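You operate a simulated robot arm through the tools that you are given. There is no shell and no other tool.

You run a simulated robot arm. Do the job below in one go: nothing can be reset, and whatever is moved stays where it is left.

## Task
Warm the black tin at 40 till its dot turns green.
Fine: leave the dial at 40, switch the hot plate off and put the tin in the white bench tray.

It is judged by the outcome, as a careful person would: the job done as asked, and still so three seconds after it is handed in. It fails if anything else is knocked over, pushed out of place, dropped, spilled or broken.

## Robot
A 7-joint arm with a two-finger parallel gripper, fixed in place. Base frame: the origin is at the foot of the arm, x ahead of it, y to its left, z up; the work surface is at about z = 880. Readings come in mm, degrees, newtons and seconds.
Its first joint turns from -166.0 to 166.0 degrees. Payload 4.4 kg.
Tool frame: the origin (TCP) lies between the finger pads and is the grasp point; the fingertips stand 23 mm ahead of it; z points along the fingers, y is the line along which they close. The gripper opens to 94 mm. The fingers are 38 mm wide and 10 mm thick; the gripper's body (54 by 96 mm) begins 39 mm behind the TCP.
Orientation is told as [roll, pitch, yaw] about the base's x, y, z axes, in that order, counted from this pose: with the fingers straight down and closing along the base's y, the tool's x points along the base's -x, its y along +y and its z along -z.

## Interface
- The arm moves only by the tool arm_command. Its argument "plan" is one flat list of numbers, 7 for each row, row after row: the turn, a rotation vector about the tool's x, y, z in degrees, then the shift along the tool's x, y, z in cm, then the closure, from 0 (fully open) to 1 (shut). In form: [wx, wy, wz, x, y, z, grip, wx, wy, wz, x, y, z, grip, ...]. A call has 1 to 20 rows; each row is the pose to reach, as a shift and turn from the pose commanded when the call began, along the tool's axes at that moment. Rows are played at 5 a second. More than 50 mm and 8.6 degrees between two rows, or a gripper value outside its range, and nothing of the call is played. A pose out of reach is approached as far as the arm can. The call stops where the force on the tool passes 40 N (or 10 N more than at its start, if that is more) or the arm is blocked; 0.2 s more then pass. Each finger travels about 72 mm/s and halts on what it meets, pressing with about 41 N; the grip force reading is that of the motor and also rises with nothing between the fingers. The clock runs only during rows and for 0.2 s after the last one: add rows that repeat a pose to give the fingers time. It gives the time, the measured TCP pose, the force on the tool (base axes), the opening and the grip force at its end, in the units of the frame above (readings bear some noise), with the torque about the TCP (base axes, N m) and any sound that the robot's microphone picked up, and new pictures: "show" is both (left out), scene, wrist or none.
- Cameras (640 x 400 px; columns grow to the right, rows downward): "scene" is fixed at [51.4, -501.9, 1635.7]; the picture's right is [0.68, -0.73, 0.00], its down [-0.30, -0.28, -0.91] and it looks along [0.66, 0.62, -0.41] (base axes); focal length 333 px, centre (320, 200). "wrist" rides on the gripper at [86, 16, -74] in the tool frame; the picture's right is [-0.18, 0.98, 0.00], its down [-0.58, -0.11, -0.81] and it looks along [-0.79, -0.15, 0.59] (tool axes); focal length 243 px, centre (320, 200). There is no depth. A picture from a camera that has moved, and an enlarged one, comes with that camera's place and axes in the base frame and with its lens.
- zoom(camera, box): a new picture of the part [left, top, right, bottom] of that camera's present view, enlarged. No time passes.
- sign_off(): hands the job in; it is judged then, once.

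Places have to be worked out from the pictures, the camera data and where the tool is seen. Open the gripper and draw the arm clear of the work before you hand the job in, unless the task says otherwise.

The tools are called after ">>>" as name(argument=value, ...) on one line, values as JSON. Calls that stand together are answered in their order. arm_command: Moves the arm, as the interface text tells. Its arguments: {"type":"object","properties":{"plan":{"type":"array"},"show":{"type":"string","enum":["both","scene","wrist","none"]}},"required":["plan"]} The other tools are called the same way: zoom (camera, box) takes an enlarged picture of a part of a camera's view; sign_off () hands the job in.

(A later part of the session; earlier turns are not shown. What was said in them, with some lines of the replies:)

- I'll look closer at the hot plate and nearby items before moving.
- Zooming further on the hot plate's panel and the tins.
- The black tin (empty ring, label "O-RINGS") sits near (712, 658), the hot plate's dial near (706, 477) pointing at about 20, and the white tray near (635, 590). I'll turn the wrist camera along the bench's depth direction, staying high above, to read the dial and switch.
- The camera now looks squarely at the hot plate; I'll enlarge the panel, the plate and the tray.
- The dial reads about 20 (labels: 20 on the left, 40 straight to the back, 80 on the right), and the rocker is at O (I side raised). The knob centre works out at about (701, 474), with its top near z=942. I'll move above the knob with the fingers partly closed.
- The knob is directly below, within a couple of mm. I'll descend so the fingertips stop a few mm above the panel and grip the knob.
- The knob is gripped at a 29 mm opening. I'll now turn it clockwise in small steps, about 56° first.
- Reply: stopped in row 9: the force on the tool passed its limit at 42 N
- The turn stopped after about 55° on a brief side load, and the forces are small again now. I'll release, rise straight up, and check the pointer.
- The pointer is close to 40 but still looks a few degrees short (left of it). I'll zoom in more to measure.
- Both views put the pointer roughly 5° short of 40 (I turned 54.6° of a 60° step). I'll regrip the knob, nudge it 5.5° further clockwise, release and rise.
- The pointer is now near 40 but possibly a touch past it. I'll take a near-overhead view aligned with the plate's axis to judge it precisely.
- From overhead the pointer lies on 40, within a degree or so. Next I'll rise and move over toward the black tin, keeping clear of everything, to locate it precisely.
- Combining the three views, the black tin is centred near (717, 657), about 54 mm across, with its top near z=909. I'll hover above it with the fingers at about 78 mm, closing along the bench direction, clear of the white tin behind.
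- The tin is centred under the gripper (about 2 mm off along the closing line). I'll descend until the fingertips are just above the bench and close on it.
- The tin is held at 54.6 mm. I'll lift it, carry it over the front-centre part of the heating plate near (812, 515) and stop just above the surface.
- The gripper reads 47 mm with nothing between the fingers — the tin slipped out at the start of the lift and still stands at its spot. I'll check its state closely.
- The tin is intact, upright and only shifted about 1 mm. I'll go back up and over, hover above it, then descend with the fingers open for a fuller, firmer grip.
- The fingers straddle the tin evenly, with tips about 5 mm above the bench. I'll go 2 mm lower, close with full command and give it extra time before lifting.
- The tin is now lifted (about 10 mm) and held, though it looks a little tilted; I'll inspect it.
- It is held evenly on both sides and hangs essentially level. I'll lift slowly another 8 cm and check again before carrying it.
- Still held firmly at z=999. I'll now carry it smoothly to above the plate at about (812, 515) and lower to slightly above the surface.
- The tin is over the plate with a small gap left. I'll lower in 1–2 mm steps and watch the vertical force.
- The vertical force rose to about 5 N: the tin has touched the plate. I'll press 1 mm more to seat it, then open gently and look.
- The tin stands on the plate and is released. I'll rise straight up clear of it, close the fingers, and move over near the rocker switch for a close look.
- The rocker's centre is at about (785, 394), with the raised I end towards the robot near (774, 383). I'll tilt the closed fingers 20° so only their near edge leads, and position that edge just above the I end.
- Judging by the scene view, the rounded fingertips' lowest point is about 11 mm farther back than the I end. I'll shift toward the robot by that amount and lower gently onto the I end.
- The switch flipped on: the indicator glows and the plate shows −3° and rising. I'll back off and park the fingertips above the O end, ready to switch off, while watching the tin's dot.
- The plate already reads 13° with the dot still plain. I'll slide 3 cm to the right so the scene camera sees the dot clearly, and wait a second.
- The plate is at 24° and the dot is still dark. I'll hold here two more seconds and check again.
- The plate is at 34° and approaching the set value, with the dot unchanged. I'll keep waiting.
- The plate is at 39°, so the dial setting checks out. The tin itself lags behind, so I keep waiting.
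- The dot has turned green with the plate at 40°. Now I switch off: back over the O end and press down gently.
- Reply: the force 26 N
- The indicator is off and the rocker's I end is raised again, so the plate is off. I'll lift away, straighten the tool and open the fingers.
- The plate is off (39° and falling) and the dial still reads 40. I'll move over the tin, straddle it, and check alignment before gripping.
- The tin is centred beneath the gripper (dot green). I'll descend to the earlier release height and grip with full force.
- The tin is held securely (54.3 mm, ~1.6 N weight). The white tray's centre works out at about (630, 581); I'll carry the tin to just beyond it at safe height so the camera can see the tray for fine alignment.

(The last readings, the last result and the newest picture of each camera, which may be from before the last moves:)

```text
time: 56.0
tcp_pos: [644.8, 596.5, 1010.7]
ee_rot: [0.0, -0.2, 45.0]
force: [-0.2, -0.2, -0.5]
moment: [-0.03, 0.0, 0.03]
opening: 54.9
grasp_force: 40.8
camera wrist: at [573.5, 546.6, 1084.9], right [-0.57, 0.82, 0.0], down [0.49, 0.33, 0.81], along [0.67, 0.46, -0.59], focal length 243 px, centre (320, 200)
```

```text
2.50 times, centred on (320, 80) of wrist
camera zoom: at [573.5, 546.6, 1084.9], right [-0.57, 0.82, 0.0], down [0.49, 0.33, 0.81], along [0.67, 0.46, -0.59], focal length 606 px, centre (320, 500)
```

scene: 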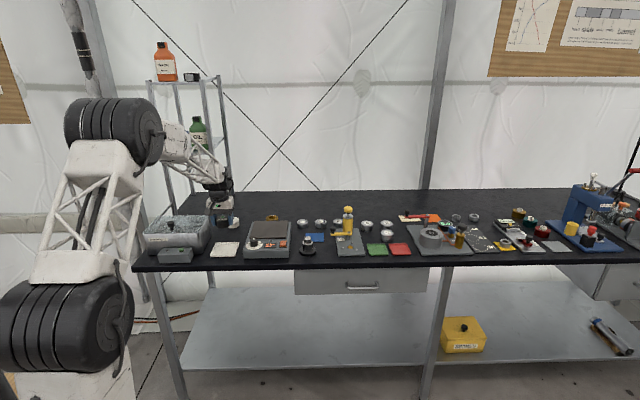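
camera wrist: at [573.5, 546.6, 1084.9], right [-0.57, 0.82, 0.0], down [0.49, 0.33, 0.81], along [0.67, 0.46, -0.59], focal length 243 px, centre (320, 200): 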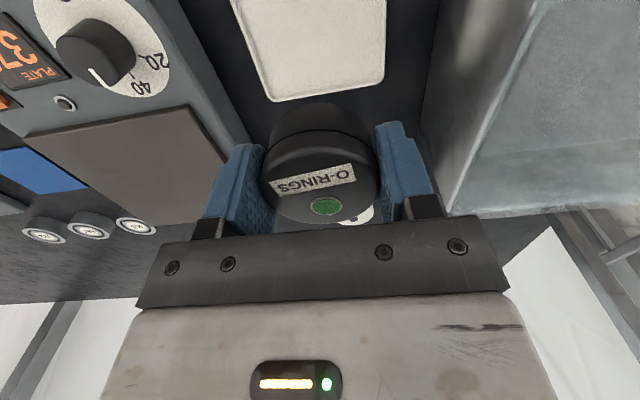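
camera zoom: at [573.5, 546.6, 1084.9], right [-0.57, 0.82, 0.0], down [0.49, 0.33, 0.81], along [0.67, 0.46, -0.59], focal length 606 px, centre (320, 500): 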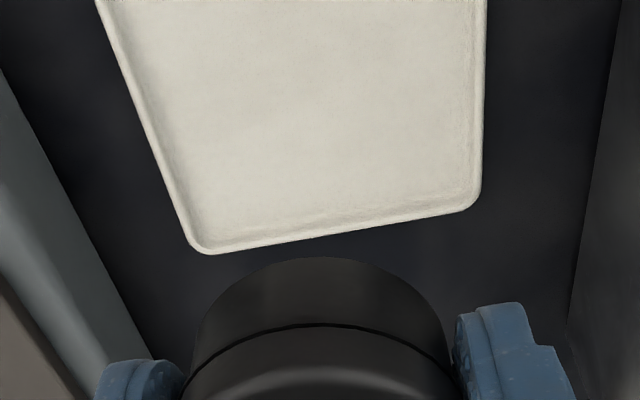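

The tray's far edge confirms its centre at about (630, 580). I'll shift back 22 mm to centre the tin over it and lower to just above its floor.

>>> arm_command(plan=[0, 0, 0, 1.0, -0.05, 0.3, 1, 0, 0, 0, 2.17, -0.11, 1.2, 1, 0, 0, 0, 2.17, -0.11, 3.0, 1, 0, 0, 0, 2.17, -0.11, 5.0, 1, 0, 0, 0, 2.17, -0.11, 7.0, 1, 0, 0, 0, 2.17, -0.11, 8.5, 1, 0, 0, 0, 2.17, -0.11, 9.2, 1], show="both")

>>> zoom(camera="scene", box=[195, 210, 255, 265])

>>> zoom(camera="wrist", box=[180, 0, 460, 220])

```text
time: 57.6
tcp_pos: [631.0, 580.2, 919.2]
ee_rot: [-0.1, -0.1, 45.0]
force: [-0.8, 0.8, -1.6]
moment: [0.01, -0.03, 0.0]
opening: 54.6
grasp_force: 40.8
camera wrist: at [558.7, 530.2, 992.7], right [-0.56, 0.83, 0.0], down [0.49, 0.33, 0.81], along [0.67, 0.46, -0.59], focal length 243 px, centre (320, 200)
```

scene: 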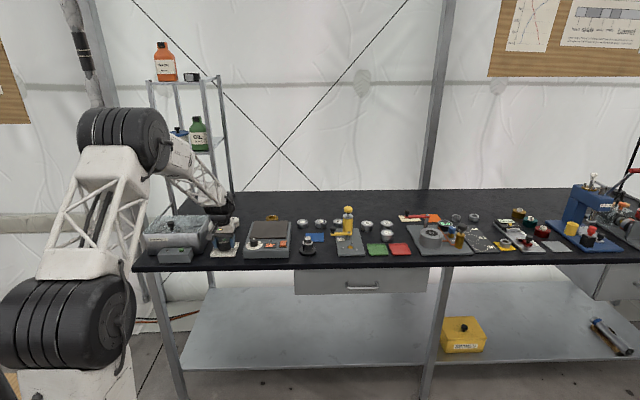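
wrist: 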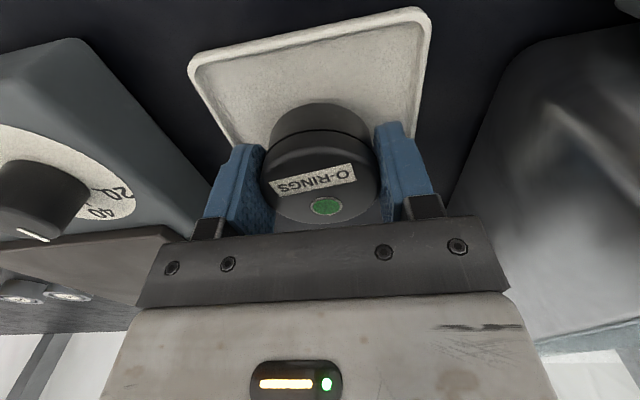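

```text
7.27 times, centred on (225, 238) of scene
camera zoom: at [51.4, -501.9, 1635.7], right [0.68, -0.73, 0.0], down [-0.3, -0.28, -0.91], along [0.66, 0.62, -0.41], focal length 2424 px, centre (1011, -73)
```

zoom: 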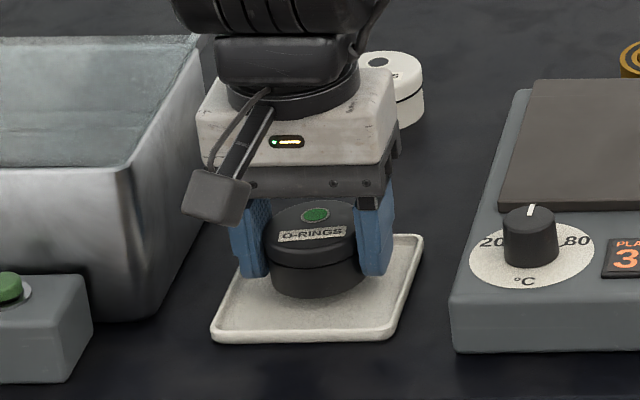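

```text
1.82 times, centred on (320, 110) of wrist
camera zoom: at [558.7, 530.2, 992.7], right [-0.56, 0.83, 0.0], down [0.49, 0.33, 0.81], along [0.67, 0.46, -0.59], focal length 441 px, centre (320, 364)
```

zoom: 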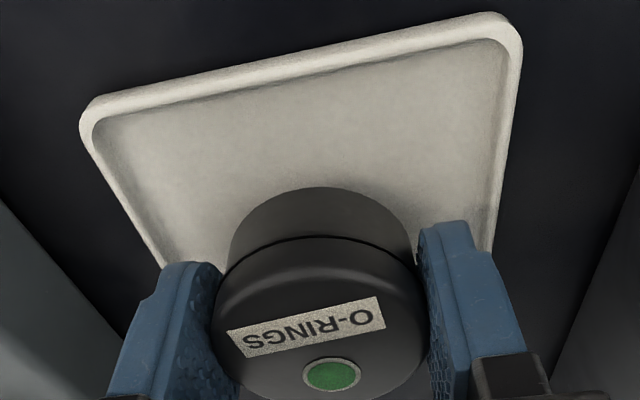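

The tin is over the tray's middle. I'll lower the last centimetre in small steps and watch the force.

>>> arm_command(plan=[0, 0, 0, 0, 0, 0.25, 1, 0, 0, 0, 0, 0, 0.45, 1, 0, 0, 0, 0, 0, 0.6, 1, 0, 0, 0, 0, 0, 0.72, 1], show="none")

>>> zoom(camera="scene", box=[205, 225, 245, 260])

```text
time: 58.6
tcp_pos: [631.6, 580.2, 911.6]
ee_rot: [0.0, -0.1, 45.0]
force: [0.5, 0.6, -0.6]
moment: [0.0, 0.01, 0.04]
opening: 54.5
grasp_force: 41.3
```

```text
11.43 times, centred on (225, 242) of scene
camera zoom: at [51.4, -501.9, 1635.7], right [0.68, -0.73, 0.0], down [-0.3, -0.28, -0.91], along [0.66, 0.62, -0.41], focal length 3809 px, centre (1406, -286)
```

zoom: 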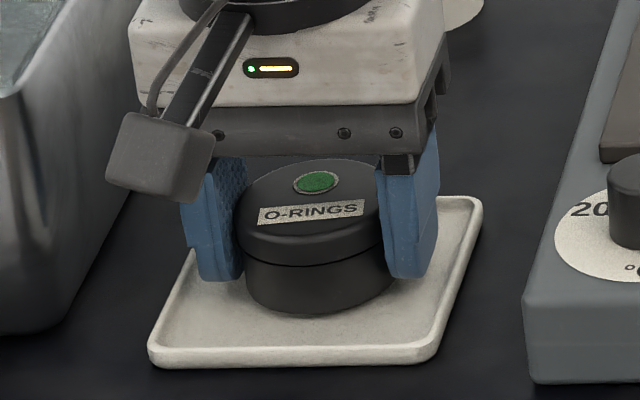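

No clear contact yet; I'll go down 1 mm at a time for up to 3 mm more.

>>> arm_command(plan=[0, 0, 0, 0, 0, 0.07, 1, 0, 0, 0, 0, 0, 0.14, 1, 0, 0, 0, 0, 0, 0.2, 1], show="none")

```text
time: 59.4
tcp_pos: [630.9, 580.1, 910.5]
ee_rot: [0.0, -0.1, 45.0]
force: [0.4, 0.4, -1.2]
moment: [0.03, -0.03, -0.01]
opening: 54.6
grasp_force: 41.4
```

>>> arm_command(plan=[0, 0, 0, 0, 0, 0.08, 1, 0, 0, 0, 0, 0, 0.15, 1], show="none")

>>> zoom(camera="scene", box=[205, 225, 245, 260])

```text
time: 60.0
tcp_pos: [631.8, 580.0, 909.3]
ee_rot: [0.1, -0.2, 45.0]
force: [-0.8, -1.5, 6.4]
moment: [-0.07, 0.09, -0.01]
opening: 54.7
grasp_force: 41.1
```

```text
11.43 times, centred on (225, 242) of scene
camera zoom: at [51.4, -501.9, 1635.7], right [0.68, -0.73, 0.0], down [-0.3, -0.28, -0.91], along [0.66, 0.62, -0.41], focal length 3809 px, centre (1406, -286)
```

zoom: 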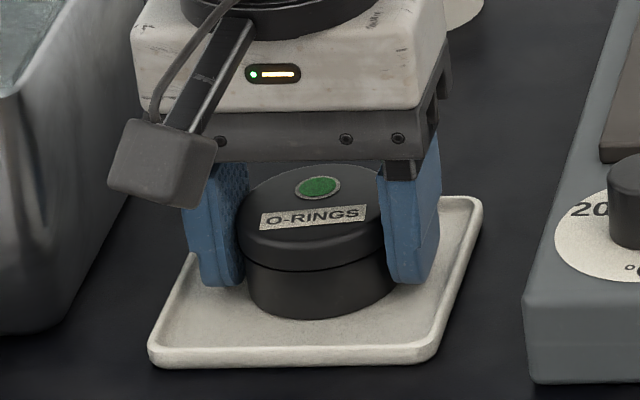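

Contact at 6 N: the tin rests on the tray floor. I'll open only slightly (to stay clear of the tray rim), then rise straight up.

>>> arm_command(plan=[0, 0, 0, 0, 0, 0, 0.4, 0, 0, 0, 0, 0, 0, 0.36, 0, 0, 0, 0, 0, 0, 0.35, 0, 0, 0, 0, 0, -0.4, 0.35, 0, 0, 0, 0, 0, -1.4, 0.35, 0, 0, 0, 0, 0, -3, 0.3, 0, 0, 0, 0, 0, -6, 0.17, 0, 0, 0, 0, 0, -10, 0.1, 0, 0, 0, 0, 0, -14, 0], show="both")

>>> zoom(camera="scene", box=[195, 210, 275, 265])

```text
time: 62.0
tcp_pos: [630.2, 579.4, 1047.7]
ee_rot: [0.0, -0.1, 45.0]
force: [0.2, -0.2, -0.5]
moment: [0.0, 0.01, 0.02]
opening: 94.1
grasp_force: 0.0
camera wrist: at [558.1, 530.5, 1122.3], right [-0.57, 0.82, 0.0], down [0.49, 0.33, 0.81], along [0.67, 0.46, -0.59], focal length 243 px, centre (320, 200)
```

scene: 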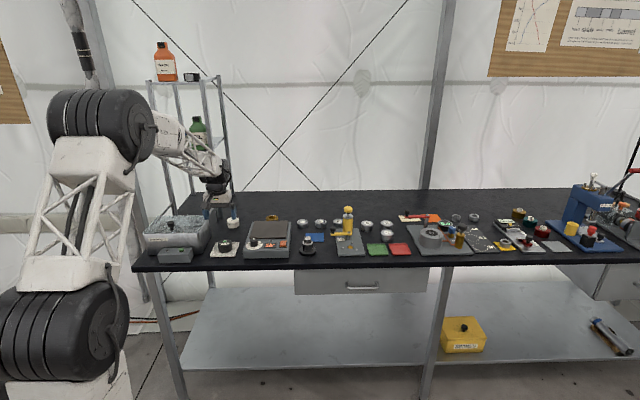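
wrist: 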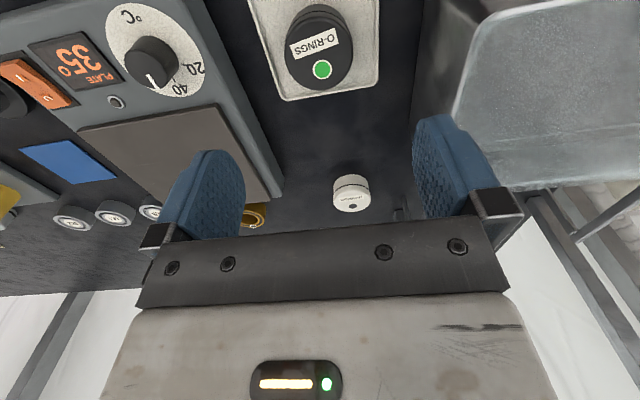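

```text
7.27 times, centred on (235, 238) of scene
camera zoom: at [51.4, -501.9, 1635.7], right [0.68, -0.73, 0.0], down [-0.3, -0.28, -0.91], along [0.66, 0.62, -0.41], focal length 2424 px, centre (938, -73)
```

zoom: 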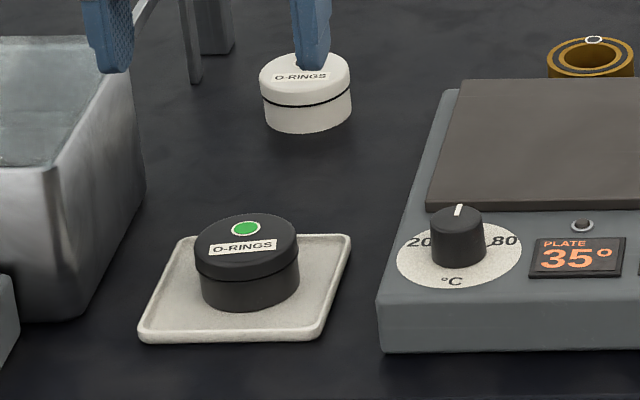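

The tin sits in the tray with its dot green; plate off at 35°, dial at 40. I'll draw the arm up and back clear, then do a final check of tin, dial and switch.

>>> arm_command(plan=[0, 0, 0, 1.5, 0, -3.5, 0, 0, 0, 0, 3.5, 0, -7, 0, 0, 0, 0, 5.5, 0, -10.5, 0, 0, 0, 0, 7.5, 0, -14, 0, 0, 0, 0, 7.5, 0, -14, 0], show="both")

>>> zoom(camera="scene", box=[210, 225, 240, 262])

>>> zoom(camera="scene", box=[235, 210, 300, 262])

>>> zoom(camera="wrist", box=[160, 0, 460, 200])

```text
time: 63.2
tcp_pos: [577.6, 525.9, 1190.6]
ee_rot: [0.0, -0.1, 45.0]
force: [-0.3, 0.2, 0.2]
moment: [0.04, 0.0, -0.02]
opening: 94.2
grasp_force: 0.0
camera wrist: at [505.5, 476.7, 1264.7], right [-0.56, 0.83, 0.0], down [0.49, 0.33, 0.81], along [0.67, 0.46, -0.59], focal length 243 px, centre (320, 200)
```

scene: 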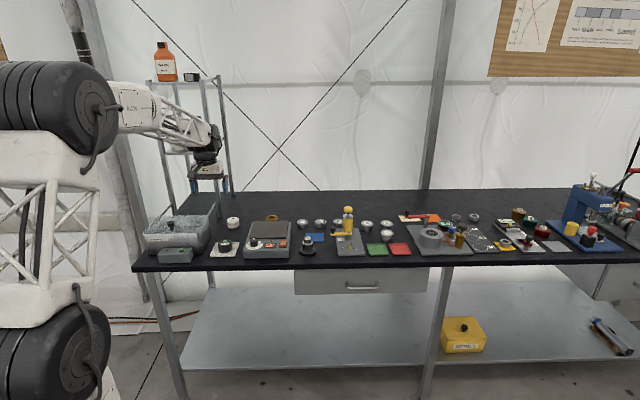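
wrist: 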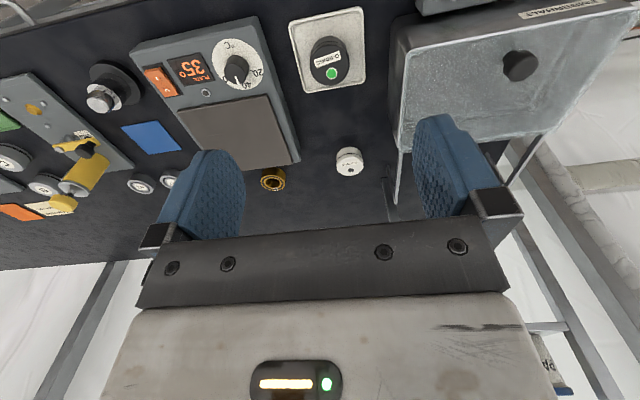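

```text
10.81 times, centred on (225, 244) of scene
camera zoom: at [51.4, -501.9, 1635.7], right [0.68, -0.73, 0.0], down [-0.3, -0.28, -0.91], along [0.66, 0.62, -0.41], focal length 3603 px, centre (1347, -270)
```

zoom: 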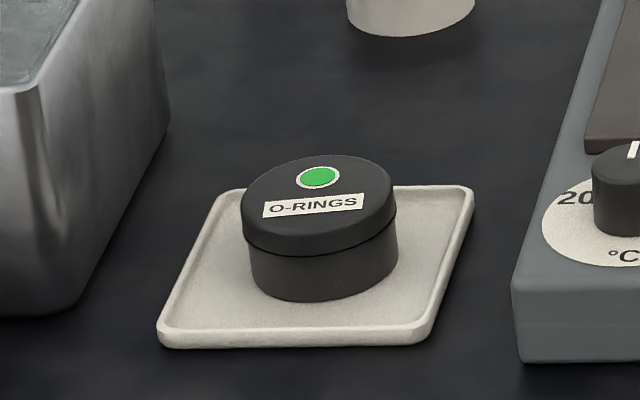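

```text
7.69 times, centred on (268, 236) of scene
camera zoom: at [51.4, -501.9, 1635.7], right [0.68, -0.73, 0.0], down [-0.3, -0.28, -0.91], along [0.66, 0.62, -0.41], focal length 2564 px, centre (724, -77)
```

zoom: 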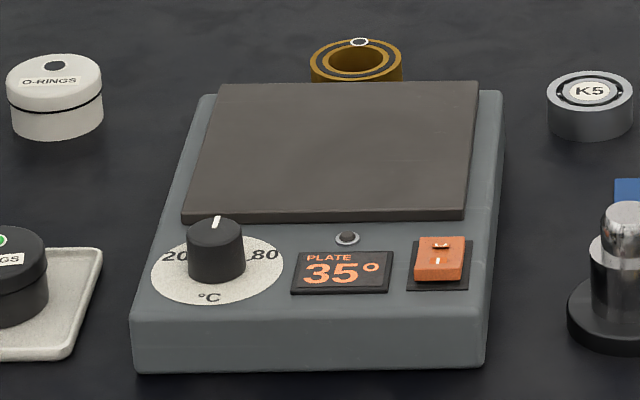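

```text
2.00 times, centred on (310, 100) of wrist
camera zoom: at [505.5, 476.7, 1264.7], right [-0.56, 0.83, 0.0], down [0.49, 0.33, 0.81], along [0.67, 0.46, -0.59], focal length 485 px, centre (340, 400)
```

zoom: 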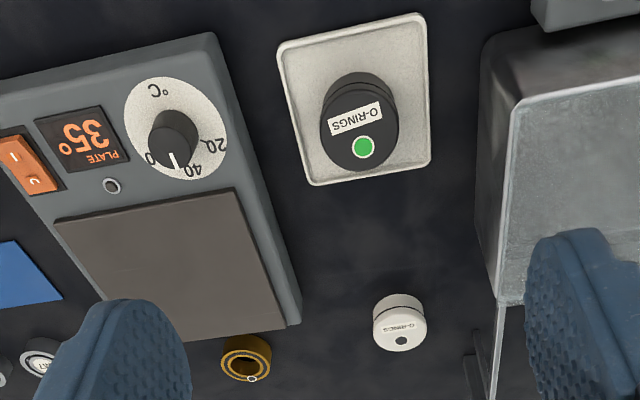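

Everything checks out: the tin is flat inside the white tray with a green dot, the dial is at 40, the rocker is off with the indicator dark, and nothing else has moved. The gripper is open and the arm is clear, so I'm handing in.

>>> sign_off()

```text
The job is handed in.
```

The job is handed in. The black tin was warmed on the hot plate at 40, and its dot turned green when the plate read 40°.

- **Tin:** it is sitting flat near the middle of the white bench tray, dot still green.
- **Dial:** it is at 40. It started at about 20, and after I turned it the pointer sat within a degree or two of the mark.
- **Hot plate:** it is off. The indicator is dark, and the plate had cooled to 35° when I last looked.
- **Arm:** the gripper is open and clear of the bench.

My first lift of the tin failed. It slipped from the fingers right as the lift began and stayed upright, about 1 mm from where it had been. I gripped it again with full force and it held from then on. Nothing else looked out of place in the final pictures.
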